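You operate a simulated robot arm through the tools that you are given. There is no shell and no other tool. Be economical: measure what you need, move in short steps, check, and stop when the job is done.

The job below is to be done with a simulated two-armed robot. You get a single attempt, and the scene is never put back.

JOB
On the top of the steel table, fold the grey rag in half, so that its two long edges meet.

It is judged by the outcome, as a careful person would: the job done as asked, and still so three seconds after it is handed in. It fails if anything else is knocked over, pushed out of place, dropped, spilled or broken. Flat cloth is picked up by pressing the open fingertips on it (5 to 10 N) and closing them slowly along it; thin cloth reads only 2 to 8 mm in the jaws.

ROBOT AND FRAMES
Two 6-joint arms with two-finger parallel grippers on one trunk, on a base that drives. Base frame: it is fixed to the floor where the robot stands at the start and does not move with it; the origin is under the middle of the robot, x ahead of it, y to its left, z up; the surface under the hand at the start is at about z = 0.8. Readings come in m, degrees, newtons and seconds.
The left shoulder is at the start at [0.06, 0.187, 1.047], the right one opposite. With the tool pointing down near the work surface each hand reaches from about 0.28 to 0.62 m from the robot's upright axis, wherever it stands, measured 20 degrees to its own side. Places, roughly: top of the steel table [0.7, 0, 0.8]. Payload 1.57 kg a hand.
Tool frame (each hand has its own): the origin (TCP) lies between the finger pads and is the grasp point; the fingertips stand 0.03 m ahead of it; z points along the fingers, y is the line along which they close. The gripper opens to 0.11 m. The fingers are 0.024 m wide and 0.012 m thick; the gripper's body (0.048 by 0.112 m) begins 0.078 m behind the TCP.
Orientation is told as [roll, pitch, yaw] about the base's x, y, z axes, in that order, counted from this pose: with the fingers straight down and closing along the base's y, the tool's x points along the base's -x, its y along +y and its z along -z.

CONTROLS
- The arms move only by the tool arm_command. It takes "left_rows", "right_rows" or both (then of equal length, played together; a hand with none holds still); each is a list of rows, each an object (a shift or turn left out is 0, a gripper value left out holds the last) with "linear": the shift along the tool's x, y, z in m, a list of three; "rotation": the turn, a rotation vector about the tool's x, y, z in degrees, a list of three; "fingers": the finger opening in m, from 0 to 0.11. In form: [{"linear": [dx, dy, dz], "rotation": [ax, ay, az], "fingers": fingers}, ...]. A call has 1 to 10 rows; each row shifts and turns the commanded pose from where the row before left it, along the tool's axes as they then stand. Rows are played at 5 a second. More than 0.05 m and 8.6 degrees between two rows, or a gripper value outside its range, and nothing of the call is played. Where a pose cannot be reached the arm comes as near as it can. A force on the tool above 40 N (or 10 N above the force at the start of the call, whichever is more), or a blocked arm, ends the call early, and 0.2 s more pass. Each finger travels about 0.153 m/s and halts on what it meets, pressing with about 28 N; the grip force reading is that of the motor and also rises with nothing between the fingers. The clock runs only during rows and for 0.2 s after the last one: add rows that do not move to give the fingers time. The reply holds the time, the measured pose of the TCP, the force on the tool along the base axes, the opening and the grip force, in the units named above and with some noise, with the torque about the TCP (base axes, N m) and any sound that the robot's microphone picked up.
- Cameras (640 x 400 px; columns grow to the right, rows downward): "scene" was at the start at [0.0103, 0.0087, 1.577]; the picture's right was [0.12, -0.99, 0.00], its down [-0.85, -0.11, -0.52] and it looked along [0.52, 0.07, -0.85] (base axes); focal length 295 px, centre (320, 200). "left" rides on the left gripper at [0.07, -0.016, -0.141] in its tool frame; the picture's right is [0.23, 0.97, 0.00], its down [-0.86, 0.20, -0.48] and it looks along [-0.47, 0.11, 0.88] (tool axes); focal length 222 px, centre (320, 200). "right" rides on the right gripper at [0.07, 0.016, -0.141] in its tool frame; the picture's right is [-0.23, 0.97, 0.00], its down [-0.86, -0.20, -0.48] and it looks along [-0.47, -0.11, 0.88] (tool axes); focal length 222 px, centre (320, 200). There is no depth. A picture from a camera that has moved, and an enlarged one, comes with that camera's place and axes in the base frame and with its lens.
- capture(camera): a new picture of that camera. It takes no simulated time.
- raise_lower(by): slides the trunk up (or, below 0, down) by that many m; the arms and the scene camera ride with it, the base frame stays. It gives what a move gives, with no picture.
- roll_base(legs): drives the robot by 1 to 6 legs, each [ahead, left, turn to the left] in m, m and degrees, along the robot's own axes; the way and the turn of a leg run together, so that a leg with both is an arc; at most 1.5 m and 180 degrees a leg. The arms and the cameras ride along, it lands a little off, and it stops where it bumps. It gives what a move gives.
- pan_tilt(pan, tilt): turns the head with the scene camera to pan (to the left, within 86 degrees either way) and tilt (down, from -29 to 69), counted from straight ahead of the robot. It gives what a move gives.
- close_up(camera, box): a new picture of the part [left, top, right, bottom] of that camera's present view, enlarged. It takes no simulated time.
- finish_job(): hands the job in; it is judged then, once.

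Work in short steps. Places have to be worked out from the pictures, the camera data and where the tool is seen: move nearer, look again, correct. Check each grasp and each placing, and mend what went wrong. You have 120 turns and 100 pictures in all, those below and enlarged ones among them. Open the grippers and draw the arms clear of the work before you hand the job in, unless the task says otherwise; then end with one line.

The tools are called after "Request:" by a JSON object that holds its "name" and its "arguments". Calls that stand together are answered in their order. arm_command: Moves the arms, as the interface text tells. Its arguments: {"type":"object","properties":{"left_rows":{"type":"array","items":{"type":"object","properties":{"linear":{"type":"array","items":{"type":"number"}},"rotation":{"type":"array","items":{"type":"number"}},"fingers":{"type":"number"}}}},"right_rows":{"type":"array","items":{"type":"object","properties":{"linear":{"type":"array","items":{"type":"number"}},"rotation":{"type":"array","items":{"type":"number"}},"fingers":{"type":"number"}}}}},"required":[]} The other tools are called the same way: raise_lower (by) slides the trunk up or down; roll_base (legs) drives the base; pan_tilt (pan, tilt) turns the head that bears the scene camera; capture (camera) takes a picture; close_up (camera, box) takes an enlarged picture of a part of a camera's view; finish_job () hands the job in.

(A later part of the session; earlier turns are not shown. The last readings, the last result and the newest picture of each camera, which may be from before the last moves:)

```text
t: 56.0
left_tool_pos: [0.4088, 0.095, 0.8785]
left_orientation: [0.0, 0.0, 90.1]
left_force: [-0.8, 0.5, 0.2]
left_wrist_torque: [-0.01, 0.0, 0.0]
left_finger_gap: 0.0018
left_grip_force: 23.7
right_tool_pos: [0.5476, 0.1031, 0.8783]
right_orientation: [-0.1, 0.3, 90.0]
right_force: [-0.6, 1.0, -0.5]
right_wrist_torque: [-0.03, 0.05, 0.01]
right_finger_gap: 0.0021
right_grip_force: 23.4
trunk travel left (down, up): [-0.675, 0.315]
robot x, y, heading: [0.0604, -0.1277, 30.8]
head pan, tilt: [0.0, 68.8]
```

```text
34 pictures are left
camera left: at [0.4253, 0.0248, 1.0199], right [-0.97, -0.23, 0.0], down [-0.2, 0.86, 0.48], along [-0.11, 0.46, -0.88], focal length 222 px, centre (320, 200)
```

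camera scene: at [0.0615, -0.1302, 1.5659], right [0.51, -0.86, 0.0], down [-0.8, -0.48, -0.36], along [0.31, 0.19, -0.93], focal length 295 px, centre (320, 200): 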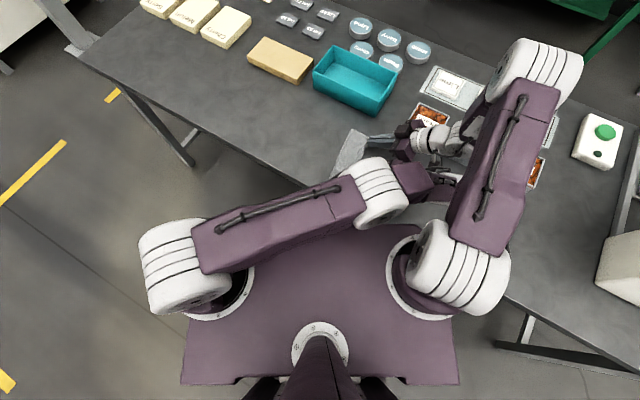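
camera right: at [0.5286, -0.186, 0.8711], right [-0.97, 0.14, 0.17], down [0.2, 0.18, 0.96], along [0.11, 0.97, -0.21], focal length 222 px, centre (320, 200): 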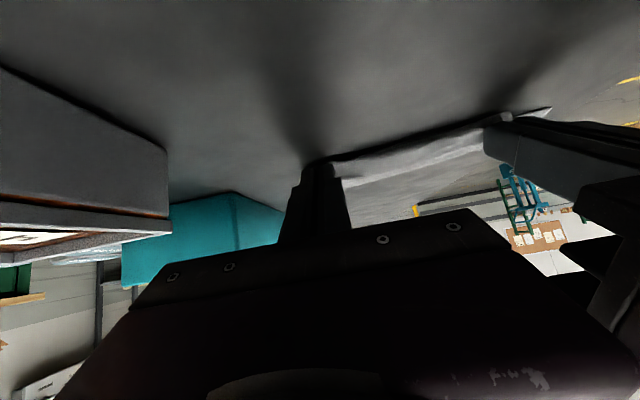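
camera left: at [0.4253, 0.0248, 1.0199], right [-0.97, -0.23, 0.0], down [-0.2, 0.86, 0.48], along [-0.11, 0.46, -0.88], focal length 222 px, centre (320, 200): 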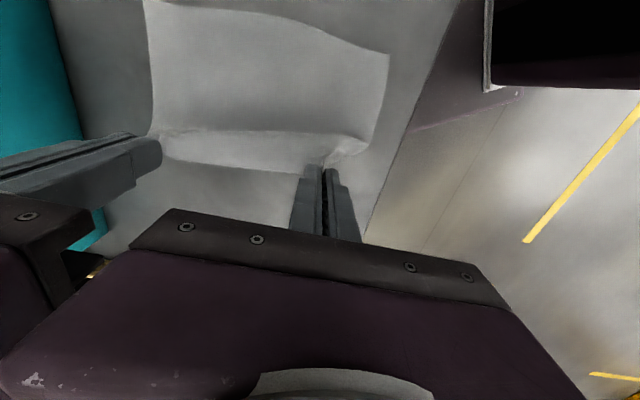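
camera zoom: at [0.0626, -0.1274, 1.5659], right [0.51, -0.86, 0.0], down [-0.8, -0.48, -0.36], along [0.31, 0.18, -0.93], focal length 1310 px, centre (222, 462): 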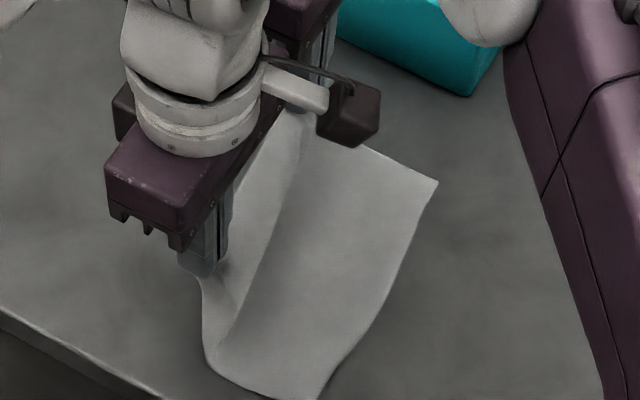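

Now the cloth lies flat up to y≈0.07, with the lower right edge at y≈0.004 (far) and -0.005 (near). I fold again on a tighter arc around y≈0.074.

Request:
{"name": "arm_command", "arguments": {"right_rows": [{"linear": [0.0106, 0, -0.0049], "rotation": [0, -5, 0]}, {"linear": [0.0113, 0, -0.0036], "rotation": [0, -5, 0]}, {"linear": [0.0123, 0, -0.0027], "rotation": [0, -5, 0]}, {"linear": [0.0126, 0, -0.0015], "rotation": [0, -5, 0]}, {"linear": [0.0124, 0, 0.0008], "rotation": [0, -5, 0]}, {"linear": [0.0128, 0, 0.0008], "rotation": [0, -5, 0]}, {"linear": [0.0122, 0, 0.0027], "rotation": [0, -5, 0]}, {"linear": [0.0113, 0, 0.0038], "rotation": [0, -5, 0]}, {}], "left_rows": [{"linear": [0.0106, 0, -0.0049], "rotation": [0, -5, 0]}, {"linear": [0.0113, 0, -0.0036], "rotation": [0, -5, 0]}, {"linear": [0.0123, 0, -0.0027], "rotation": [0, -5, 0]}, {"linear": [0.0126, 0, -0.0015], "rotation": [0, -5, 0]}, {"linear": [0.0124, 0, 0.0008], "rotation": [0, -5, 0]}, {"linear": [0.0128, 0, 0.0008], "rotation": [0, -5, 0]}, {"linear": [0.0122, 0, 0.0027], "rotation": [0, -5, 0]}, {"linear": [0.0113, 0, 0.0038], "rotation": [0, -5, 0]}, {}]}}

Request:
{"name": "close_up", "arguments": {"camera": "scene", "box": [290, 96, 434, 186]}}

Request:
{"name": "capture", "arguments": {"camera": "right"}}

```text
t: 58.0
left_tool_pos: [0.4088, 0.008, 0.8564]
left_orientation: [0.0, -40.1, 90.1]
left_force: [-0.2, 0.7, 0.4]
left_wrist_torque: [0.01, -0.02, 0.02]
left_finger_gap: 0.0019
left_grip_force: 23.7
right_tool_pos: [0.5441, 0.0155, 0.856]
right_orientation: [0.0, -40.1, 90.1]
right_force: [-0.3, 0.6, 0.3]
right_wrist_torque: [-0.02, -0.01, -0.03]
right_finger_gap: 0.0018
right_grip_force: 23.2
trunk travel left (down, up): [-0.675, 0.315]
robot x, y, heading: [0.0656, -0.1291, 31.1]
head pan, tilt: [0.0, 68.8]
```

```text
4.44 times, centred on (362, 141) of scene
camera zoom: at [0.0615, -0.1293, 1.5658], right [0.51, -0.86, 0.0], down [-0.8, -0.48, -0.36], along [0.31, 0.19, -0.93], focal length 1310 px, centre (133, 462)
```

zoom: 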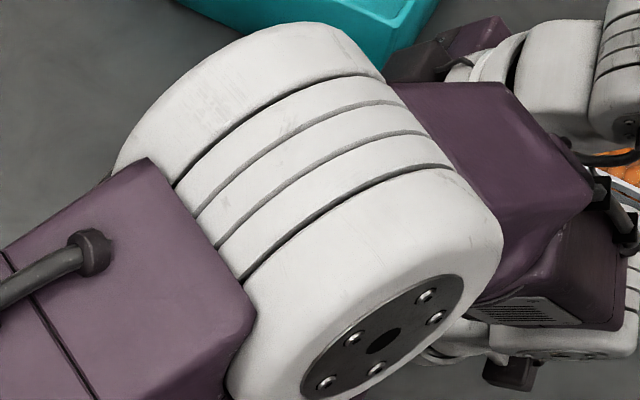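

```text
32 pictures are left
camera right: at [0.5283, -0.1283, 0.9187], right [-0.97, 0.17, 0.15], down [0.2, 0.35, 0.92], along [0.11, 0.92, -0.37], focal length 222 px, centre (320, 200)
```

right: 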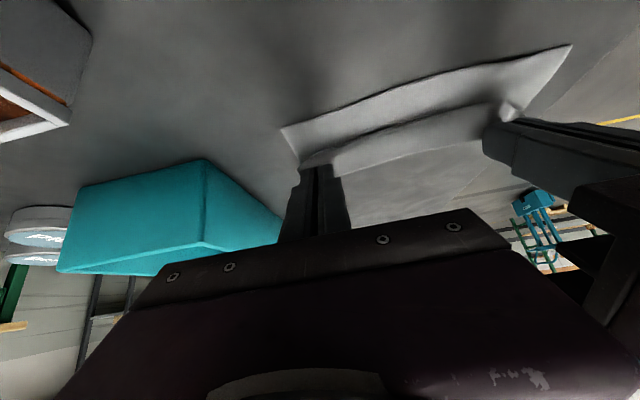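

The crease is still being pulled to the right by too wide an arc. I carry the flap back once more, this time laying it nearly flat on the left, and will then use a tighter arc.

Request:
{"name": "arm_command", "arguments": {"right_rows": [{"linear": [-0.0116, 0, -0.0028], "rotation": [0, 5, 0]}, {"linear": [-0.0123, 0, -0.0016], "rotation": [0, 5, 0]}, {"linear": [-0.0129, 0, 0.0003], "rotation": [0, 5, 0]}, {"linear": [-0.0124, 0, 0.0003], "rotation": [0, 5, 0]}, {"linear": [-0.0123, 0, 0.0026], "rotation": [0, 5, 0]}, {"linear": [-0.0121, 0, 0.0038], "rotation": [0, 5, 0]}, {"linear": [-0.0109, 0, 0.0046], "rotation": [0, 5, 0]}, {"linear": [-0.0102, 0, 0.0058], "rotation": [0, 5, 0]}, {"linear": [-0.012, 0, 0.02]}, {"linear": [-0.013, 0, 0.018]}], "left_rows": [{"linear": [-0.0116, 0, -0.0028], "rotation": [0, 5, 0]}, {"linear": [-0.0123, 0, -0.0016], "rotation": [0, 5, 0]}, {"linear": [-0.0129, 0, 0.0003], "rotation": [0, 5, 0]}, {"linear": [-0.0124, 0, 0.0003], "rotation": [0, 5, 0]}, {"linear": [-0.0123, 0, 0.0026], "rotation": [0, 5, 0]}, {"linear": [-0.0121, 0, 0.0038], "rotation": [0, 5, 0]}, {"linear": [-0.0109, 0, 0.0046], "rotation": [0, 5, 0]}, {"linear": [-0.0102, 0, 0.0058], "rotation": [0, 5, 0]}, {"linear": [-0.012, 0, 0.02]}, {"linear": [-0.013, 0, 0.018]}]}}

Request:
{"name": "close_up", "arguments": {"camera": "scene", "box": [260, 90, 420, 190]}}

Request:
{"name": "capture", "arguments": {"camera": "left"}}

```text
t: 60.2
left_tool_pos: [0.4101, 0.1191, 0.8406]
left_orientation: [0.0, 0.0, 90.1]
left_force: [-0.1, -0.2, 0.4]
left_wrist_torque: [-0.02, 0.02, 0.04]
left_finger_gap: 0.0021
left_grip_force: 23.5
right_tool_pos: [0.5448, 0.1269, 0.8405]
right_orientation: [0.0, 0.1, 90.2]
right_force: [0.2, 0.2, -0.1]
right_wrist_torque: [-0.03, 0.01, -0.01]
right_finger_gap: 0.0017
right_grip_force: 23.5
trunk travel left (down, up): [-0.675, 0.315]
robot x, y, heading: [0.0648, -0.129, 30.8]
head pan, tilt: [0.0, 68.8]
```

```text
4.00 times, centred on (340, 140) of scene
camera zoom: at [0.0628, -0.1286, 1.5659], right [0.51, -0.86, 0.0], down [-0.8, -0.48, -0.36], along [0.31, 0.19, -0.93], focal length 1179 px, centre (240, 440)
```

zoom: 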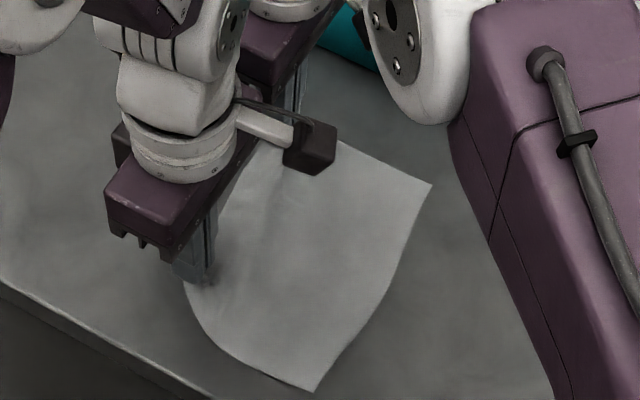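

```text
30 pictures are left
camera left: at [0.4259, 0.0492, 0.9821], right [-0.97, -0.23, 0.0], down [-0.2, 0.86, 0.48], along [-0.11, 0.47, -0.88], focal length 222 px, centre (320, 200)
```

left: 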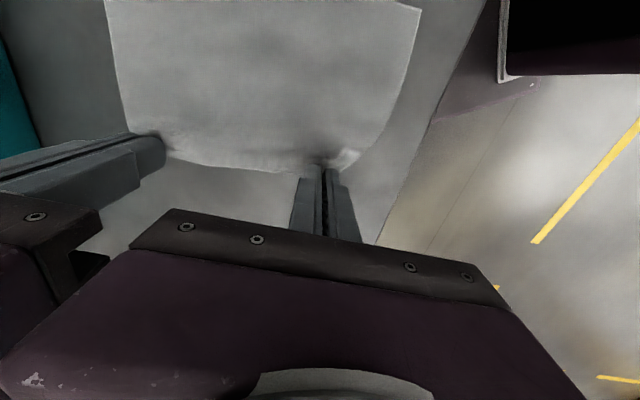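

Now the cloth lies nearly flat again, edge at y≈0.003, jaws near the other edge. I pull it 6 mm left to straighten, then fold on a tighter arc (43 mm radius about y≈0.077).

Request:
{"name": "arm_command", "arguments": {"right_rows": [{"linear": [-0.006, 0, 0.004]}, {"linear": [0.0056, 0, -0.013], "rotation": [0, -5.55, 0]}, {"linear": [0.009, 0, -0.0147], "rotation": [0, -5.55, 0]}, {"linear": [0.0125, 0, -0.012], "rotation": [0, -5.55, 0]}, {"linear": [0.0149, 0, -0.0098], "rotation": [0, -5.55, 0]}, {"linear": [0.0169, 0, -0.0067], "rotation": [0, -5.55, 0]}, {"linear": [0.0176, 0, -0.0031], "rotation": [0, -5.55, 0]}, {"linear": [0.0176, 0, 0.0002], "rotation": [0, -5.55, 0]}, {"linear": [0.0169, 0, 0.0045], "rotation": [0, -5.55, 0]}, {}], "left_rows": [{"linear": [-0.006, 0, 0.004]}, {"linear": [0.0056, 0, -0.013], "rotation": [0, -5.55, 0]}, {"linear": [0.009, 0, -0.0147], "rotation": [0, -5.55, 0]}, {"linear": [0.0125, 0, -0.012], "rotation": [0, -5.55, 0]}, {"linear": [0.0149, 0, -0.0098], "rotation": [0, -5.55, 0]}, {"linear": [0.0169, 0, -0.0067], "rotation": [0, -5.55, 0]}, {"linear": [0.0176, 0, -0.0031], "rotation": [0, -5.55, 0]}, {"linear": [0.0176, 0, 0.0002], "rotation": [0, -5.55, 0]}, {"linear": [0.0169, 0, 0.0045], "rotation": [0, -5.55, 0]}, {}]}}

Request:
{"name": "capture", "arguments": {"camera": "right"}}

Request:
{"name": "capture", "arguments": {"camera": "left"}}

```text
t: 62.4
left_tool_pos: [0.4076, 0.0167, 0.8477]
left_orientation: [0.1, -44.5, 90.1]
left_force: [0.0, -0.5, 0.6]
left_wrist_torque: [0.0, 0.01, 0.01]
left_finger_gap: 0.002
left_grip_force: 23.3
right_tool_pos: [0.5448, 0.0245, 0.8481]
right_orientation: [0.0, -44.4, 90.0]
right_force: [0.0, -0.5, -0.4]
right_wrist_torque: [0.0, -0.03, 0.01]
right_finger_gap: 0.002
right_grip_force: 23.2
trunk travel left (down, up): [-0.675, 0.315]
robot x, y, heading: [0.0629, -0.1279, 31.0]
head pan, tilt: [0.0, 68.8]
```

```text
29 pictures are left
camera right: at [0.5275, -0.1236, 0.9007], right [-0.97, 0.16, 0.16], down [0.2, 0.28, 0.94], along [0.11, 0.95, -0.3], focal length 222 px, centre (320, 200)
```

right: 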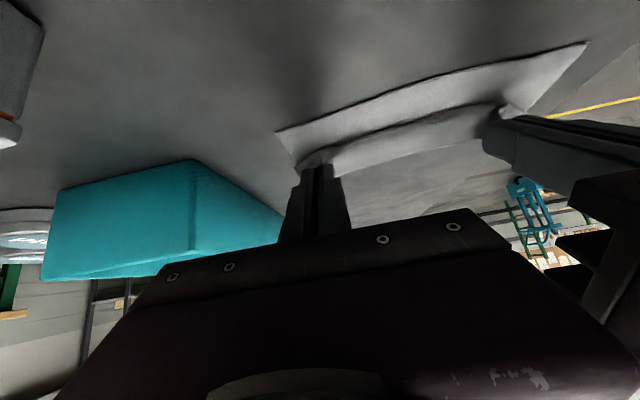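

```text
28 pictures are left
camera left: at [0.424, -0.1317, 0.8992], right [-0.97, -0.16, -0.16], down [-0.2, 0.27, 0.94], along [-0.11, 0.95, -0.3], focal length 222 px, centre (320, 200)
```

left: 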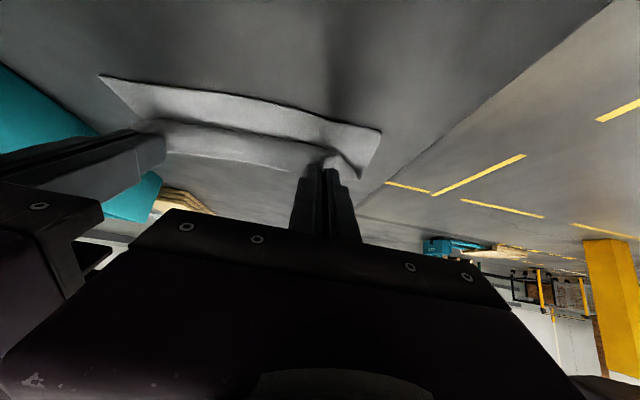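

The flap is coming down closer to the lower edge now. I lay it with a small pull to the right while lowering, then ease 6 mm back left to the target.

Request:
{"name": "arm_command", "arguments": {"right_rows": [{"linear": [0.0098, 0, -0.002], "rotation": [0, -2.8, 0]}, {"linear": [0.0097, 0, -0.0024], "rotation": [0, -2.8, 0]}, {"linear": [0.0031, 0, 0.0026]}, {"linear": [-0.0039, 0, 0.0046]}, {}], "left_rows": [{"linear": [0.0098, 0, -0.002], "rotation": [0, -2.8, 0]}, {"linear": [0.0097, 0, -0.0024], "rotation": [0, -2.8, 0]}, {"linear": [0.0031, 0, 0.0026]}, {"linear": [-0.0039, 0, 0.0046]}, {}]}}

Request:
{"name": "capture", "arguments": {"camera": "left"}}

Request:
{"name": "close_up", "arguments": {"camera": "right", "box": [220, 60, 580, 240]}}

```text
t: 63.6
left_tool_pos: [0.4083, 0.0061, 0.8337]
left_orientation: [0.0, -50.0, 90.0]
left_force: [-0.5, -0.2, 2.6]
left_wrist_torque: [0.03, 0.05, 0.01]
left_finger_gap: 0.002
left_grip_force: 23.1
right_tool_pos: [0.5454, 0.0135, 0.8341]
right_orientation: [-0.1, -50.0, 90.2]
right_force: [0.5, 0.4, -0.2]
right_wrist_torque: [-0.01, 0.04, -0.03]
right_finger_gap: 0.0015
right_grip_force: 23.1
trunk travel left (down, up): [-0.675, 0.315]
robot x, y, heading: [0.0616, -0.1273, 30.6]
head pan, tilt: [0.0, 68.8]
```

```text
27 pictures are left
camera left: at [0.4253, -0.1474, 0.8704], right [-0.97, -0.15, -0.17], down [-0.2, 0.18, 0.96], along [-0.11, 0.97, -0.21], focal length 222 px, centre (320, 200)
```

left: 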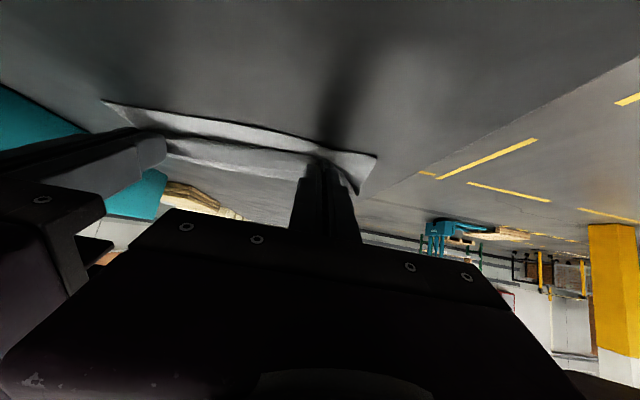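

```text
1.78 times, centred on (400, 150) of right
camera zoom: at [0.5292, -0.1391, 0.8705], right [-0.97, 0.14, 0.17], down [0.2, 0.18, 0.96], along [0.11, 0.97, -0.21], focal length 395 px, centre (178, 289)
```

zoom: 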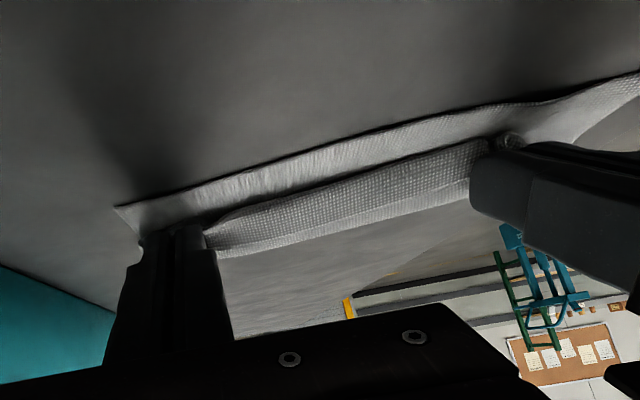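

The held edge droops and curls between the hands. A low transit should prevent that: keeping the tilt, I carry the flap back left once more and then bring it over again staying only 1–3 cm high.

Request:
{"name": "arm_command", "arguments": {"right_rows": [{"linear": [-0.0188, 0, -0.0079]}, {"linear": [-0.0211, 0, 0.0018]}, {"linear": [-0.0167, 0, 0.0121]}, {"linear": [-0.009, 0, 0.0185]}, {"linear": [-0.0024, 0, 0.0215]}, {"linear": [0.0035, 0, 0.016]}, {}], "left_rows": [{"linear": [-0.0188, 0, -0.0079]}, {"linear": [-0.0211, 0, 0.0018]}, {"linear": [-0.0167, 0, 0.0121]}, {"linear": [-0.009, 0, 0.0185]}, {"linear": [-0.0024, 0, 0.0215]}, {"linear": [0.0035, 0, 0.016]}, {}]}}

Request:
{"name": "capture", "arguments": {"camera": "left"}}

Request:
{"name": "close_up", "arguments": {"camera": "scene", "box": [260, 90, 420, 190]}}

```text
t: 65.2
left_tool_pos: [0.4087, 0.0936, 0.8418]
left_orientation: [0.0, -49.9, 90.2]
left_force: [-0.2, 0.4, 1.2]
left_wrist_torque: [0.0, -0.02, 0.01]
left_finger_gap: 0.0018
left_grip_force: 23.5
right_tool_pos: [0.5451, 0.1026, 0.8426]
right_orientation: [0.1, -50.1, 90.1]
right_force: [-0.2, 0.8, -0.7]
right_wrist_torque: [-0.02, 0.04, 0.0]
right_finger_gap: 0.0016
right_grip_force: 22.8
trunk travel left (down, up): [-0.675, 0.315]
robot x, y, heading: [0.067, -0.1268, 30.9]
head pan, tilt: [0.0, 68.8]
```

```text
25 pictures are left
camera left: at [0.4249, -0.0595, 0.8795], right [-0.97, -0.15, -0.17], down [-0.2, 0.18, 0.96], along [-0.11, 0.97, -0.21], focal length 222 px, centre (320, 200)
```

left: 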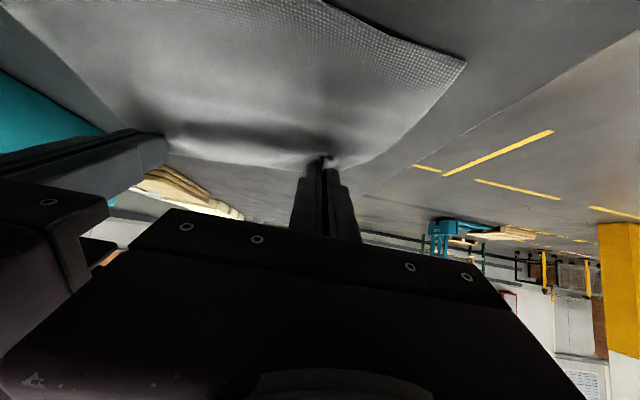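

```text
4.00 times, centred on (340, 140) of scene
camera zoom: at [0.0618, -0.1306, 1.5658], right [0.51, -0.86, 0.0], down [-0.8, -0.48, -0.36], along [0.31, 0.19, -0.93], focal length 1179 px, centre (240, 440)
```

zoom: 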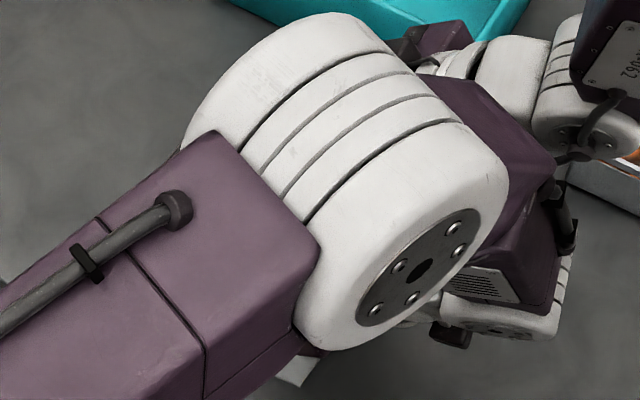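

The cloth is spread flat with the near right corner at (0.371, 0.006). Now the low transit to the right.

Request:
{"name": "arm_command", "arguments": {"right_rows": [{"linear": [-0.0025, 0, -0.0126]}, {"linear": [0.0044, 0, -0.0146]}, {"linear": [0.0103, 0, -0.0123]}, {"linear": [0.0121, 0, -0.0081]}, {"linear": [0.0136, 0, -0.0069]}, {"linear": [0.011, 0, -0.0038]}, {"linear": [0.0085, 0, -0.0007]}, {}], "left_rows": [{"linear": [-0.0025, 0, -0.0126]}, {"linear": [0.0044, 0, -0.0146]}, {"linear": [0.0103, 0, -0.0123]}, {"linear": [0.0121, 0, -0.0081]}, {"linear": [0.0136, 0, -0.0069]}, {"linear": [0.011, 0, -0.0038]}, {"linear": [0.0085, 0, -0.0007]}, {}]}}

Request:
{"name": "close_up", "arguments": {"camera": "left", "box": [60, 40, 420, 240]}}

Request:
{"name": "close_up", "arguments": {"camera": "right", "box": [220, 40, 580, 240]}}

```text
t: 67.0
left_tool_pos: [0.4096, 0.0121, 0.8362]
left_orientation: [-0.1, -50.0, 90.0]
left_force: [-0.1, 0.3, 0.1]
left_wrist_torque: [0.02, 0.0, -0.02]
left_finger_gap: 0.0019
left_grip_force: 23.3
right_tool_pos: [0.5465, 0.0212, 0.836]
right_orientation: [0.0, -50.0, 90.1]
right_force: [-0.2, -0.8, 0.3]
right_wrist_torque: [0.0, 0.01, -0.02]
right_finger_gap: 0.0018
right_grip_force: 24.0
trunk travel left (down, up): [-0.675, 0.315]
robot x, y, heading: [0.062, -0.1308, 31.0]
head pan, tilt: [0.0, 68.8]
```

```text
1.78 times, centred on (240, 140) of left
camera zoom: at [0.4249, -0.1413, 0.8733], right [-0.97, -0.15, -0.17], down [-0.2, 0.18, 0.96], along [-0.11, 0.97, -0.21], focal length 395 px, centre (462, 307)
```

zoom: 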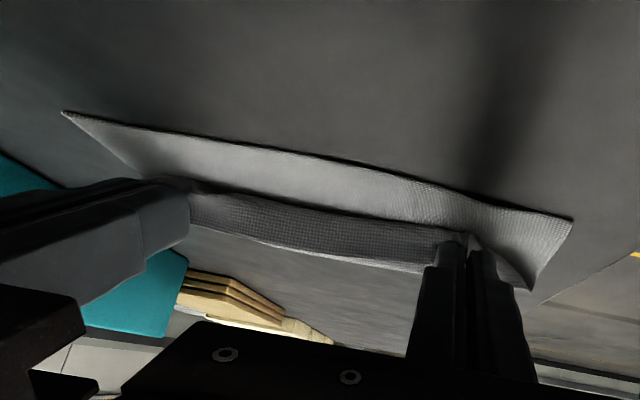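

```text
1.78 times, centred on (400, 140) of right
camera zoom: at [0.5291, -0.1318, 0.8734], right [-0.97, 0.14, 0.17], down [0.2, 0.18, 0.96], along [0.11, 0.97, -0.21], focal length 395 px, centre (178, 307)
```

zoom: 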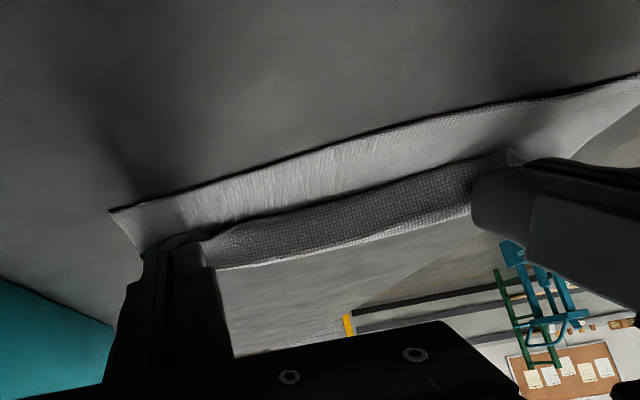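

Now the flap has no excess: the nose is ~4 cm short of the lower edge with the edge strip standing up. Pulling in tension, I draw the edge 12 mm right at low height and stretch the hands slightly apart.

Request:
{"name": "arm_command", "arguments": {"right_rows": [{"linear": [0.0046, -0.0015, -0.004]}, {"linear": [0.0046, -0.0015, -0.0039]}, {}], "left_rows": [{"linear": [0.0046, 0.0015, -0.004]}, {"linear": [0.0046, 0.0015, -0.0039]}, {}]}}

Request:
{"name": "close_up", "arguments": {"camera": "left", "box": [60, 40, 420, 240]}}

```text
t: 67.8
left_tool_pos: [0.4046, 0.0009, 0.8341]
left_orientation: [-0.1, -50.0, 89.9]
left_force: [1.8, 0.0, 1.3]
left_wrist_torque: [0.0, -0.06, -0.06]
left_finger_gap: 0.0021
left_grip_force: 23.2
right_tool_pos: [0.5491, 0.0097, 0.8346]
right_orientation: [0.0, -49.9, 90.1]
right_force: [-1.6, -0.8, -0.5]
right_wrist_torque: [-0.01, 0.05, 0.05]
right_finger_gap: 0.0016
right_grip_force: 23.2
trunk travel left (down, up): [-0.675, 0.315]
robot x, y, heading: [0.0612, -0.1267, 30.7]
head pan, tilt: [0.0, 68.8]
```

```text
1.78 times, centred on (240, 140) of left
camera zoom: at [0.4221, -0.1527, 0.8715], right [-0.97, -0.15, -0.17], down [-0.2, 0.18, 0.96], along [-0.11, 0.97, -0.21], focal length 395 px, centre (462, 307)
```

zoom: 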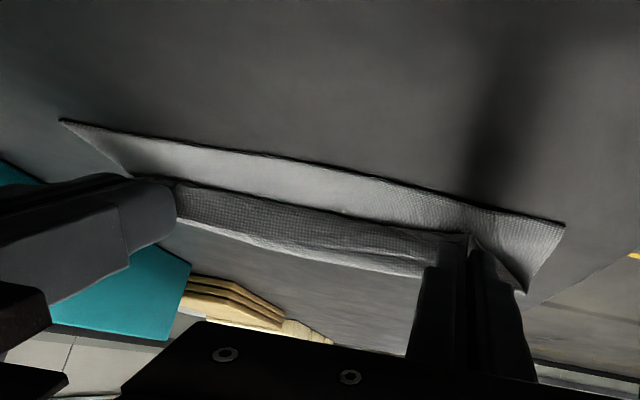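

The strip now stands nearly upright, with about as much lower cloth exposed as the strip is long, so laid over it should meet the edge. I tip the hands 6° further, release gently and withdraw along the fingers.

Request:
{"name": "arm_command", "arguments": {"right_rows": [{"linear": [0.0033, 0.001, -0.001], "rotation": [0, -6, 0]}, {"fingers": 0.004}, {"fingers": 0.008}, {"fingers": 0.014}, {}, {"linear": [0, 0, -0.008]}, {"linear": [0, 0, -0.01]}, {"linear": [0, 0, -0.015]}, {"linear": [-0.01, 0, -0.02]}, {}], "left_rows": [{"linear": [0.0033, -0.001, -0.001], "rotation": [0, -6, 0]}, {"fingers": 0.004}, {"fingers": 0.008}, {"fingers": 0.014}, {}, {"linear": [0, 0, -0.008]}, {"linear": [0, 0, -0.01]}, {"linear": [0, 0, -0.015]}, {"linear": [-0.01, 0, -0.02]}, {}]}}

Request:
{"name": "close_up", "arguments": {"camera": "left", "box": [60, 40, 420, 240]}}

```text
t: 70.0
left_tool_pos: [0.4072, -0.0404, 0.8724]
left_orientation: [0.0, -56.0, 89.9]
left_force: [0.2, 0.5, 0.6]
left_wrist_torque: [0.0, 0.0, -0.01]
left_finger_gap: 0.0137
left_grip_force: 0.1
right_tool_pos: [0.5472, -0.0332, 0.8691]
right_orientation: [0.1, -56.0, 90.0]
right_force: [-0.1, 0.1, 0.1]
right_wrist_torque: [0.0, 0.0, 0.02]
right_finger_gap: 0.014
right_grip_force: 0.1
trunk travel left (down, up): [-0.675, 0.315]
robot x, y, heading: [0.0644, -0.127, 30.9]
head pan, tilt: [0.0, 68.8]
```

```text
1.78 times, centred on (240, 140) of left
camera zoom: at [0.4226, -0.1959, 0.8925], right [-0.97, -0.13, -0.19], down [-0.2, 0.08, 0.98], along [-0.11, 0.99, -0.1], focal length 395 px, centre (462, 307)
```

zoom: 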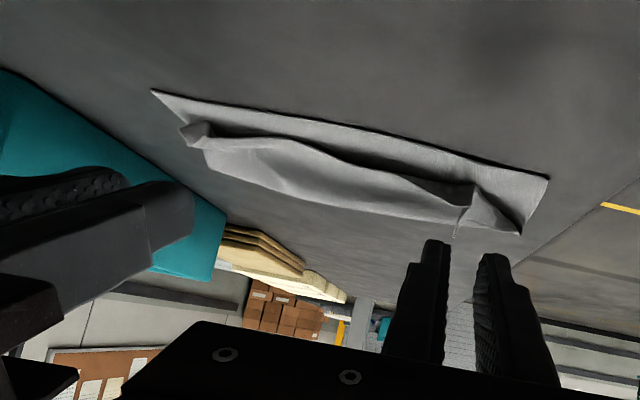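

Released. I lift, level the hands and spread them to view from above.

Request:
{"name": "arm_command", "arguments": {"left_rows": [{"linear": [-0.03, 0, -0.02]}, {"linear": [-0.03, 0, -0.02]}, {"linear": [-0.03, 0, -0.02]}, {"rotation": [0, 8, 0]}, {"rotation": [0, 8, 0]}, {"rotation": [0, 8, 0]}, {"rotation": [0, 8, 0]}, {"rotation": [0, 8, 0]}, {"rotation": [0, 8, 0]}, {"rotation": [0, 8, 0]}], "right_rows": [{"linear": [-0.03, 0, -0.02]}, {"linear": [-0.03, 0, -0.02]}, {"linear": [-0.03, 0, -0.02]}, {"rotation": [0, 8, 0]}, {"rotation": [0, 8, 0]}, {"rotation": [0, 8, 0]}, {"rotation": [0, 8, 0]}, {"rotation": [0, 8, 0]}, {"rotation": [0, 8, 0]}, {"rotation": [0, 8, 0]}]}}

Request:
{"name": "arm_command", "arguments": {"left_rows": [{"linear": [-0.045, 0, 0]}, {"linear": [-0.045, 0, 0]}, {"linear": [-0.045, 0, 0]}, {"linear": [-0.045, 0, 0]}, {"linear": [-0.045, 0, 0]}, {}], "right_rows": [{"linear": [0.03, 0, 0]}, {"linear": [0.03, 0, 0]}, {"linear": [0.03, 0, 0]}, {"linear": [0.03, 0, 0]}, {}, {}]}}

Request:
{"name": "close_up", "arguments": {"camera": "scene", "box": [300, 106, 404, 186]}}

```text
t: 72.2
left_tool_pos: [0.4055, -0.0396, 0.979]
left_orientation: [0.0, 0.2, 90.1]
left_force: [0.7, -0.3, 0.1]
left_wrist_torque: [-0.04, 0.05, -0.02]
left_finger_gap: 0.0142
left_grip_force: 0.1
right_tool_pos: [0.5487, -0.0309, 0.9802]
right_orientation: [0.0, 0.2, 90.1]
right_force: [1.1, -0.6, -0.3]
right_wrist_torque: [-0.04, 0.03, -0.02]
right_finger_gap: 0.0141
right_grip_force: 0.0
trunk travel left (down, up): [-0.675, 0.315]
robot x, y, heading: [0.0617, -0.1292, 30.8]
head pan, tilt: [0.0, 68.8]
```

```text
t: 73.6
left_tool_pos: [0.4068, 0.1847, 0.9791]
left_orientation: [0.0, 0.0, 90.0]
left_force: [-0.1, -0.1, 0.8]
left_wrist_torque: [0.01, -0.02, 0.0]
left_finger_gap: 0.0139
left_grip_force: 0.2
right_tool_pos: [0.5477, -0.1536, 0.9802]
right_orientation: [-0.1, 0.0, 90.1]
right_force: [-0.3, -0.4, 0.5]
right_wrist_torque: [0.01, -0.01, 0.03]
right_finger_gap: 0.0138
right_grip_force: 0.0
trunk travel left (down, up): [-0.675, 0.315]
robot x, y, heading: [0.0636, -0.1269, 31.0]
head pan, tilt: [0.0, 68.8]
```

```text
5.00 times, centred on (352, 146) of scene
camera zoom: at [0.062, -0.1314, 1.5658], right [0.51, -0.86, 0.0], down [-0.8, -0.48, -0.36], along [0.31, 0.19, -0.93], focal length 1474 px, centre (160, 470)
```

zoom: 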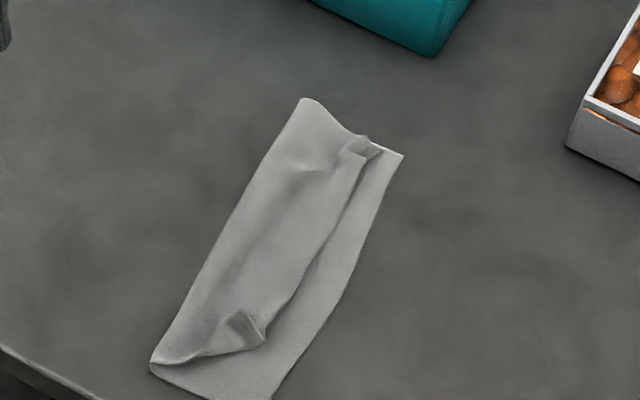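

Far better: the crease is straight and about 2 cm of the lower half remains exposed. I zoom in further on the upper edge.

Request:
{"name": "close_up", "arguments": {"camera": "scene", "box": [325, 120, 385, 190]}}

```text
5.71 times, centred on (355, 155) of scene
camera zoom: at [0.062, -0.1314, 1.5658], right [0.51, -0.86, 0.0], down [-0.8, -0.48, -0.36], along [0.31, 0.19, -0.93], focal length 1684 px, centre (120, 457)
```

zoom: 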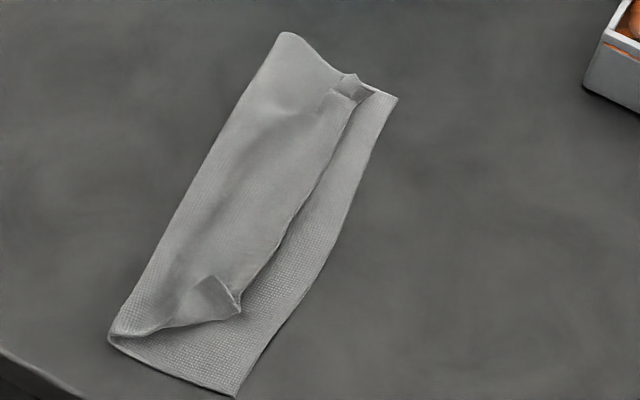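

Crease and lower half measure right (71 mm of 74). I bring the right-hand camera nearer to see whether the strip in the middle lies on top or under.

Request:
{"name": "arm_command", "arguments": {"right_rows": [{"linear": [-0.03, 0.017, 0.015]}, {"linear": [-0.03, 0.017, 0.015]}, {"linear": [-0.03, 0.017, 0.015]}, {"linear": [-0.03, 0.017, 0.01]}, {}]}}

Request:
{"name": "close_up", "arguments": {"camera": "right", "box": [160, 60, 480, 240]}}

```text
t: 74.8
left_tool_pos: [0.407, 0.1837, 0.9796]
left_orientation: [0.0, -0.1, 90.1]
left_force: [-1.0, -0.3, -1.2]
left_wrist_torque: [0.03, 0.0, 0.02]
left_finger_gap: 0.0139
left_grip_force: 0.2
right_tool_pos: [0.4809, -0.0326, 0.924]
right_orientation: [0.0, 0.0, 90.1]
right_force: [0.1, -0.6, -0.1]
right_wrist_torque: [0.0, -0.01, -0.01]
right_finger_gap: 0.0141
right_grip_force: 0.1
trunk travel left (down, up): [-0.675, 0.315]
robot x, y, heading: [0.0653, -0.1258, 31.0]
head pan, tilt: [0.0, 68.8]
```

```text
2.00 times, centred on (320, 150) of right
camera zoom: at [0.4636, -0.1013, 1.0645], right [-0.97, 0.23, 0.0], down [0.2, 0.85, 0.48], along [0.11, 0.47, -0.88], focal length 444 px, centre (320, 300)
```

zoom: 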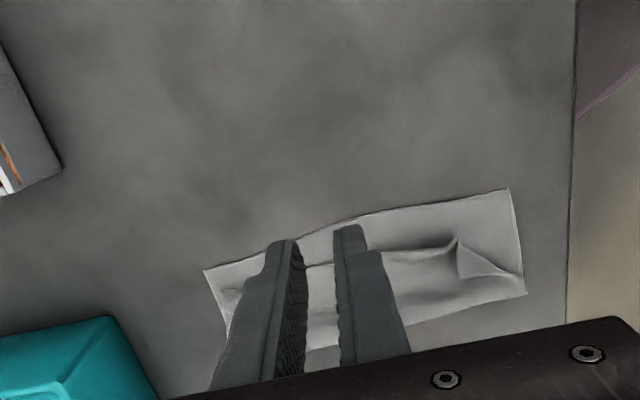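

The right side of the flap seems to be a soft hump with its free edge at the nose. I'll press it flat with widely opened fingertips and stroke gently to the right, in the direction of tension.

Request:
{"name": "arm_command", "arguments": {"right_rows": [{"linear": [-0.038, 0, 0], "fingers": 0.1}, {"linear": [-0.0396, 0, 0]}, {"linear": [0, 0, 0.04]}, {"linear": [0, 0, 0.03]}, {"linear": [0, 0, 0.015]}, {"linear": [0, 0, 0.003]}, {}]}}

Request:
{"name": "close_up", "arguments": {"camera": "right", "box": [140, 0, 500, 200]}}

```text
t: 76.4
left_tool_pos: [0.4057, 0.1854, 0.9788]
left_orientation: [-0.1, 0.0, 90.1]
left_force: [-0.4, 0.7, 0.7]
left_wrist_torque: [0.02, 0.0, -0.01]
left_finger_gap: 0.014
left_grip_force: 0.0
right_tool_pos: [0.4807, 0.0462, 0.8353]
right_orientation: [0.0, 0.0, 90.1]
right_force: [0.0, -0.3, 0.4]
right_wrist_torque: [0.0, 0.0, -0.02]
right_finger_gap: 0.1002
right_grip_force: 0.0
trunk travel left (down, up): [-0.675, 0.315]
robot x, y, heading: [0.0671, -0.1257, 30.9]
head pan, tilt: [0.0, 68.8]
```

```text
1.78 times, centred on (320, 100) of right
camera zoom: at [0.4642, -0.0227, 0.9777], right [-0.97, 0.23, 0.0], down [0.2, 0.86, 0.48], along [0.11, 0.47, -0.88], focal length 395 px, centre (320, 378)
```

zoom: 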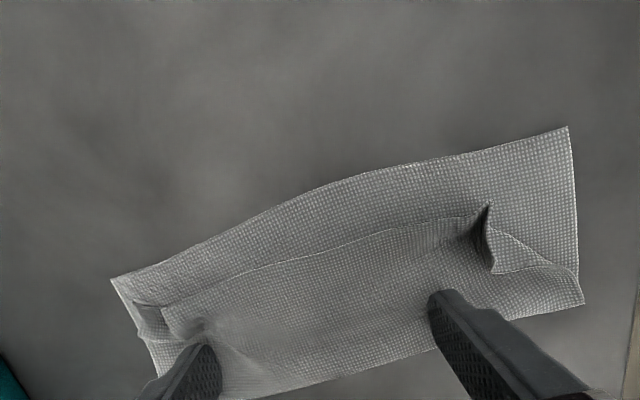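

Now it is clear: the upper free edge lies flat in the middle, about 2 cm short, with pinch tents near both corners. I press lightly and stroke right to draw it toward the lower edge.

Request:
{"name": "arm_command", "arguments": {"right_rows": [{"linear": [0, 0, 0.0015]}, {"linear": [0, 0, 0.001]}, {}]}}

```text
t: 77.2
left_tool_pos: [0.4064, 0.1853, 0.9801]
left_orientation: [0.0, 0.0, 90.1]
left_force: [-0.1, 0.7, 0.0]
left_wrist_torque: [0.01, -0.02, 0.01]
left_finger_gap: 0.0139
left_grip_force: 0.1
right_tool_pos: [0.4789, 0.0451, 0.8349]
right_orientation: [-0.1, 0.0, 90.2]
right_force: [0.5, 0.6, 0.4]
right_wrist_torque: [-0.02, -0.02, 0.01]
right_finger_gap: 0.1
right_grip_force: 0.1
trunk travel left (down, up): [-0.675, 0.315]
robot x, y, heading: [0.065, -0.1276, 31.0]
head pan, tilt: [0.0, 68.8]
```

Request:
{"name": "arm_command", "arguments": {"right_rows": [{"linear": [0, 0, 0.001]}, {}]}}

```text
t: 77.8
left_tool_pos: [0.4061, 0.1846, 0.9799]
left_orientation: [0.0, 0.0, 90.1]
left_force: [-0.5, 0.0, -0.1]
left_wrist_torque: [-0.02, 0.01, 0.02]
left_finger_gap: 0.014
left_grip_force: 0.1
right_tool_pos: [0.4799, 0.0468, 0.8312]
right_orientation: [0.1, 0.1, 90.1]
right_force: [0.6, -0.1, 1.9]
right_wrist_torque: [-0.02, -0.02, 0.01]
right_finger_gap: 0.0998
right_grip_force: 0.1
trunk travel left (down, up): [-0.675, 0.315]
robot x, y, heading: [0.0595, -0.1303, 30.8]
head pan, tilt: [0.0, 68.8]
```

Light contact (2 N). I stroke 25 mm to the right at this height.

Request:
{"name": "arm_command", "arguments": {"right_rows": [{"linear": [0.005, 0, 0.0003]}, {"linear": [0.005, 0, 0]}, {"linear": [0.005, 0, 0]}, {"linear": [0.005, 0, 0]}, {"linear": [0.005, 0, 0]}, {}]}}

Request:
{"name": "close_up", "arguments": {"camera": "right", "box": [140, 0, 500, 200]}}

```text
t: 79.2
left_tool_pos: [0.4059, 0.1841, 0.9798]
left_orientation: [0.0, 0.1, 90.1]
left_force: [-0.1, -0.3, -1.1]
left_wrist_torque: [0.01, -0.01, 0.0]
left_finger_gap: 0.0138
left_grip_force: 0.0
right_tool_pos: [0.4798, 0.0213, 0.8313]
right_orientation: [-0.1, 0.1, 90.1]
right_force: [-1.0, 0.6, 8.5]
right_wrist_torque: [-0.04, -0.02, 0.02]
right_finger_gap: 0.0999
right_grip_force: 0.1
trunk travel left (down, up): [-0.675, 0.315]
robot x, y, heading: [0.0641, -0.1267, 30.9]
head pan, tilt: [0.0, 68.8]
```

```text
1.78 times, centred on (320, 100) of right
camera zoom: at [0.4626, -0.0481, 0.9732], right [-0.97, 0.23, 0.0], down [0.2, 0.86, 0.48], along [0.11, 0.47, -0.88], focal length 395 px, centre (320, 378)
```

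zoom: 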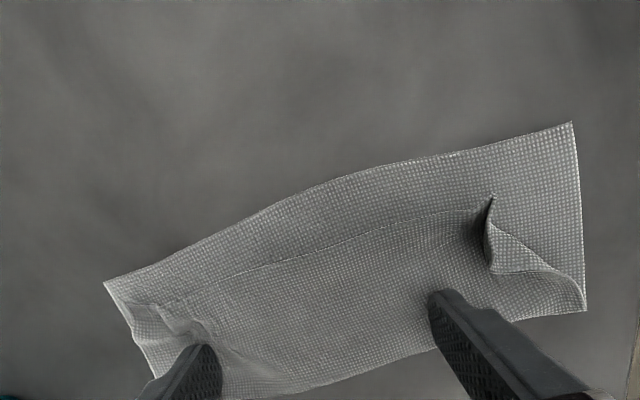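

The stroke slid the rag as a whole, so relative motion needs a hold on the upper layer alone. First I flatten the pinch tents: I withdraw the right hand and pose the left hand over the near tent at about (0.403, -0.008).

Request:
{"name": "arm_command", "arguments": {"right_rows": [{"linear": [0, 0, -0.03]}, {"linear": [0, 0, -0.045]}, {"linear": [0, 0, -0.045]}, {"linear": [0.045, -0.02, -0.02]}, {"linear": [0.045, -0.02, 0]}, {"linear": [0.045, -0.02, 0]}, {"linear": [0.02, 0, 0], "fingers": 0.02}, {}]}}

Request:
{"name": "arm_command", "arguments": {"left_rows": [{"linear": [0.045, 0, 0], "fingers": 0.016}, {"linear": [0.045, 0, 0]}, {"linear": [0.045, 0, 0]}, {"linear": [0.045, 0, 0.03]}, {"linear": [0.012, 0.003, 0.035]}, {}]}}

Request:
{"name": "close_up", "arguments": {"camera": "scene", "box": [320, 120, 410, 200]}}

Request:
{"name": "close_up", "arguments": {"camera": "left", "box": [140, 60, 460, 240]}}

```text
refused: row 4 steps farther than a row can; nothing moved
```

```text
refused: row 4 steps farther than a row can; nothing moved
```

```text
5.00 times, centred on (365, 160) of scene
camera zoom: at [0.061, -0.13, 1.5659], right [0.51, -0.86, 0.0], down [-0.8, -0.48, -0.36], along [0.31, 0.19, -0.93], focal length 1474 px, centre (95, 400)
```

zoom: 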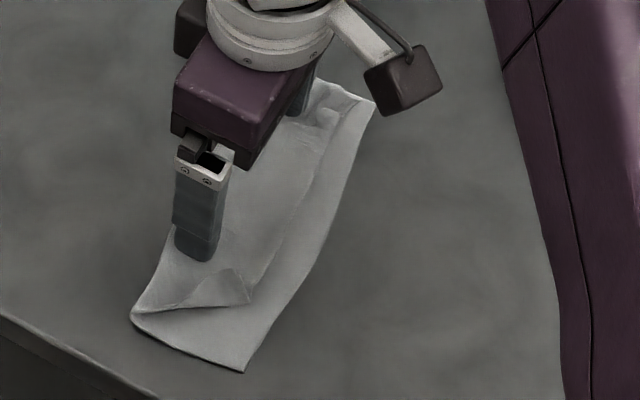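

```text
2.00 times, centred on (300, 150) of left
camera zoom: at [0.422, 0.1151, 1.1202], right [-0.97, -0.23, 0.0], down [-0.2, 0.85, 0.48], along [-0.11, 0.47, -0.88], focal length 444 px, centre (360, 300)
```

zoom: 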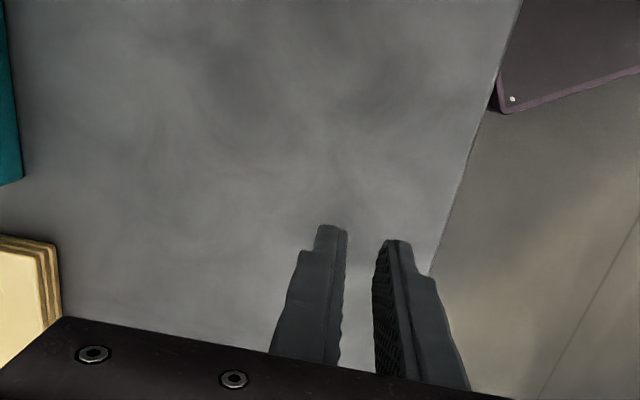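

The steps were too long; I repeat with shorter ones.

Request:
{"name": "arm_command", "arguments": {"right_rows": [{"linear": [0, 0, -0.03]}, {"linear": [0, 0, -0.045]}, {"linear": [0, 0, -0.045]}, {"linear": [0.04, -0.02, -0.01]}, {"linear": [0.04, -0.02, 0]}, {"linear": [0.04, -0.02, 0]}, {"linear": [0.04, 0, 0], "fingers": 0.02}, {}]}}

Request:
{"name": "arm_command", "arguments": {"left_rows": [{"linear": [0.045, 0, 0], "fingers": 0.016}, {"linear": [0.045, 0, 0]}, {"linear": [0.045, 0, 0]}, {"linear": [0.04, 0, 0.02]}, {"linear": [0.017, 0.003, 0.03]}, {"linear": [0, 0, 0.04]}, {}]}}

Request:
{"name": "close_up", "arguments": {"camera": "left", "box": [100, 40, 460, 260]}}

```text
t: 81.0
left_tool_pos: [0.4055, 0.1861, 0.98]
left_orientation: [0.0, 0.0, 90.1]
left_force: [0.1, 0.1, -0.1]
left_wrist_torque: [-0.01, -0.02, 0.03]
left_finger_gap: 0.0141
left_grip_force: 0.1
right_tool_pos: [0.5409, -0.1395, 0.9609]
right_orientation: [0.0, 0.1, 90.1]
right_force: [0.5, 0.1, 0.0]
right_wrist_torque: [-0.02, 0.01, 0.01]
right_finger_gap: 0.02
right_grip_force: 0.0
trunk travel left (down, up): [-0.675, 0.315]
robot x, y, heading: [0.0612, -0.1282, 31.1]
head pan, tilt: [0.0, 68.8]
```

```text
t: 82.6
left_tool_pos: [0.4015, -0.009, 0.8886]
left_orientation: [0.0, -0.1, 90.1]
left_force: [-0.4, -0.2, -0.1]
left_wrist_torque: [0.01, -0.02, -0.01]
left_finger_gap: 0.0161
left_grip_force: 0.1
right_tool_pos: [0.5412, -0.1388, 0.9626]
right_orientation: [0.0, 0.0, 90.1]
right_force: [0.0, 0.1, 0.0]
right_wrist_torque: [0.0, 0.03, 0.0]
right_finger_gap: 0.02
right_grip_force: 0.1
trunk travel left (down, up): [-0.675, 0.315]
robot x, y, heading: [0.0632, -0.1307, 31.1]
head pan, tilt: [0.0, 68.8]
```

```text
1.78 times, centred on (280, 150) of left
camera zoom: at [0.4188, -0.0783, 1.0292], right [-0.97, -0.23, 0.0], down [-0.2, 0.85, 0.48], along [-0.11, 0.47, -0.88], focal length 395 px, centre (391, 289)
```

zoom: 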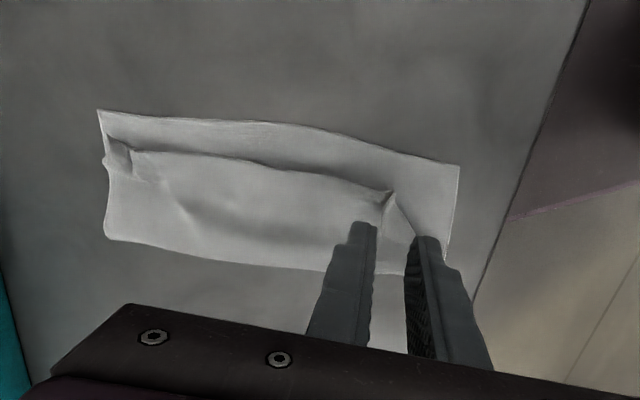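

The tent ridge is between the fingers (x≈0.406). I descend straddling it, to light contact.

Request:
{"name": "arm_command", "arguments": {"left_rows": [{"linear": [0, -0.004, 0.02]}, {"linear": [0, 0, 0.02]}, {"linear": [0, 0, 0.012]}, {"linear": [0, 0, 0.003]}, {"linear": [0, 0, 0.0015]}, {}]}}

Request:
{"name": "close_up", "arguments": {"camera": "left", "box": [100, 0, 460, 220]}}

```text
t: 84.0
left_tool_pos: [0.4078, -0.0077, 0.8327]
left_orientation: [0.0, 0.0, 90.2]
left_force: [-0.1, -0.3, 0.7]
left_wrist_torque: [0.0, -0.01, 0.03]
left_finger_gap: 0.0159
left_grip_force: 0.2
right_tool_pos: [0.5402, -0.1393, 0.9617]
right_orientation: [0.0, 0.0, 90.1]
right_force: [-0.6, -0.5, -1.1]
right_wrist_torque: [0.0, 0.04, 0.01]
right_finger_gap: 0.0199
right_grip_force: 0.0
trunk travel left (down, up): [-0.675, 0.315]
robot x, y, heading: [0.063, -0.1293, 31.3]
head pan, tilt: [0.0, 68.8]
```

```text
1.78 times, centred on (280, 110) of left
camera zoom: at [0.4242, -0.0774, 0.9743], right [-0.97, -0.23, 0.0], down [-0.2, 0.85, 0.48], along [-0.11, 0.47, -0.88], focal length 395 px, centre (391, 360)
```

zoom: 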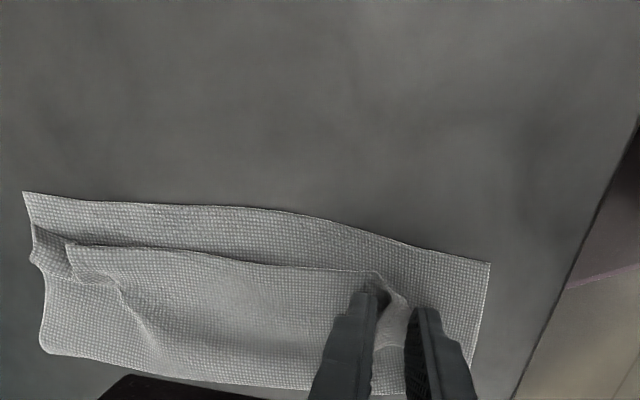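

The tent stands between the jaws with almost no load. I pinch it (upper layer only), lift 3 mm, and draw that corner 18 mm right and 10 mm toward the robot.

Request:
{"name": "arm_command", "arguments": {"left_rows": [{"fingers": 0.01}, {"fingers": 0.004}, {"fingers": 0.0}, {}, {"linear": [0, 0, -0.003]}, {"linear": [0.006, 0.003, 0]}, {"linear": [0.006, 0.003, 0]}, {"linear": [0.006, 0.004, 0]}, {}]}}

Request:
{"name": "close_up", "arguments": {"camera": "left", "box": [100, 0, 460, 220]}}

```text
t: 86.0
left_tool_pos: [0.3977, -0.0249, 0.8353]
left_orientation: [0.0, 0.0, 90.1]
left_force: [-0.1, 0.7, -0.7]
left_wrist_torque: [-0.01, -0.01, 0.03]
left_finger_gap: 0.0018
left_grip_force: 23.5
right_tool_pos: [0.5399, -0.1389, 0.9607]
right_orientation: [0.0, 0.0, 90.1]
right_force: [0.1, 0.2, 0.5]
right_wrist_torque: [-0.01, 0.0, 0.0]
right_finger_gap: 0.0202
right_grip_force: 0.1
trunk travel left (down, up): [-0.675, 0.315]
robot x, y, heading: [0.062, -0.1293, 30.7]
head pan, tilt: [0.0, 68.8]
```

```text
1.78 times, centred on (280, 110) of left
camera zoom: at [0.4147, -0.0948, 0.9766], right [-0.97, -0.23, 0.0], down [-0.2, 0.85, 0.48], along [-0.11, 0.47, -0.88], focal length 395 px, centre (391, 360)
```

zoom: 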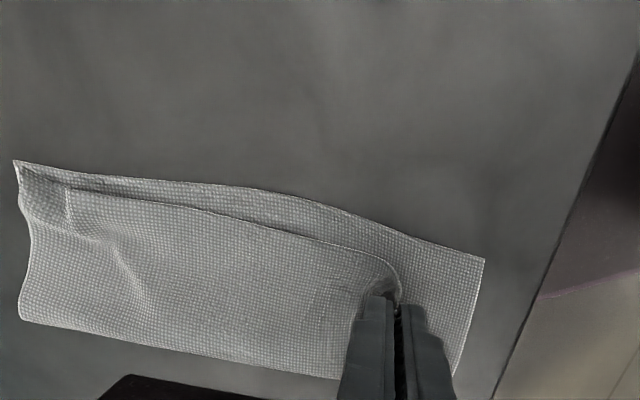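

That works well: the upper edge has come within about 1 cm of the lower one. I draw 9 mm further right and 8 mm toward the robot, then set down and open the fingers widely to spread the corner.

Request:
{"name": "arm_command", "arguments": {"left_rows": [{"linear": [0.0045, 0.004, 0]}, {"linear": [0.0045, 0.004, 0]}, {"linear": [0, 0, 0.003]}, {"fingers": 0.006}, {"fingers": 0.012}, {}]}}

Request:
{"name": "close_up", "arguments": {"camera": "left", "box": [100, 0, 460, 220]}}

```text
t: 87.4
left_tool_pos: [0.3903, -0.0345, 0.8329]
left_orientation: [0.0, -0.1, 90.1]
left_force: [0.4, -0.4, 0.9]
left_wrist_torque: [-0.02, -0.02, -0.01]
left_finger_gap: 0.0116
left_grip_force: 0.0
right_tool_pos: [0.5416, -0.1395, 0.9607]
right_orientation: [0.0, -0.1, 90.1]
right_force: [0.5, 0.9, -0.8]
right_wrist_torque: [-0.03, -0.03, -0.01]
right_finger_gap: 0.02
right_grip_force: 0.0
trunk travel left (down, up): [-0.675, 0.315]
robot x, y, heading: [0.0622, -0.1293, 30.8]
head pan, tilt: [0.0, 68.8]
```

```text
1.78 times, centred on (280, 110) of left
camera zoom: at [0.4071, -0.1043, 0.974], right [-0.97, -0.23, 0.0], down [-0.2, 0.85, 0.48], along [-0.11, 0.47, -0.88], focal length 395 px, centre (391, 360)
```

zoom: 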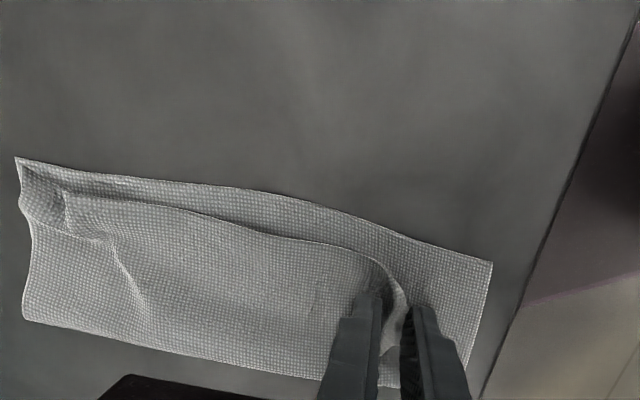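

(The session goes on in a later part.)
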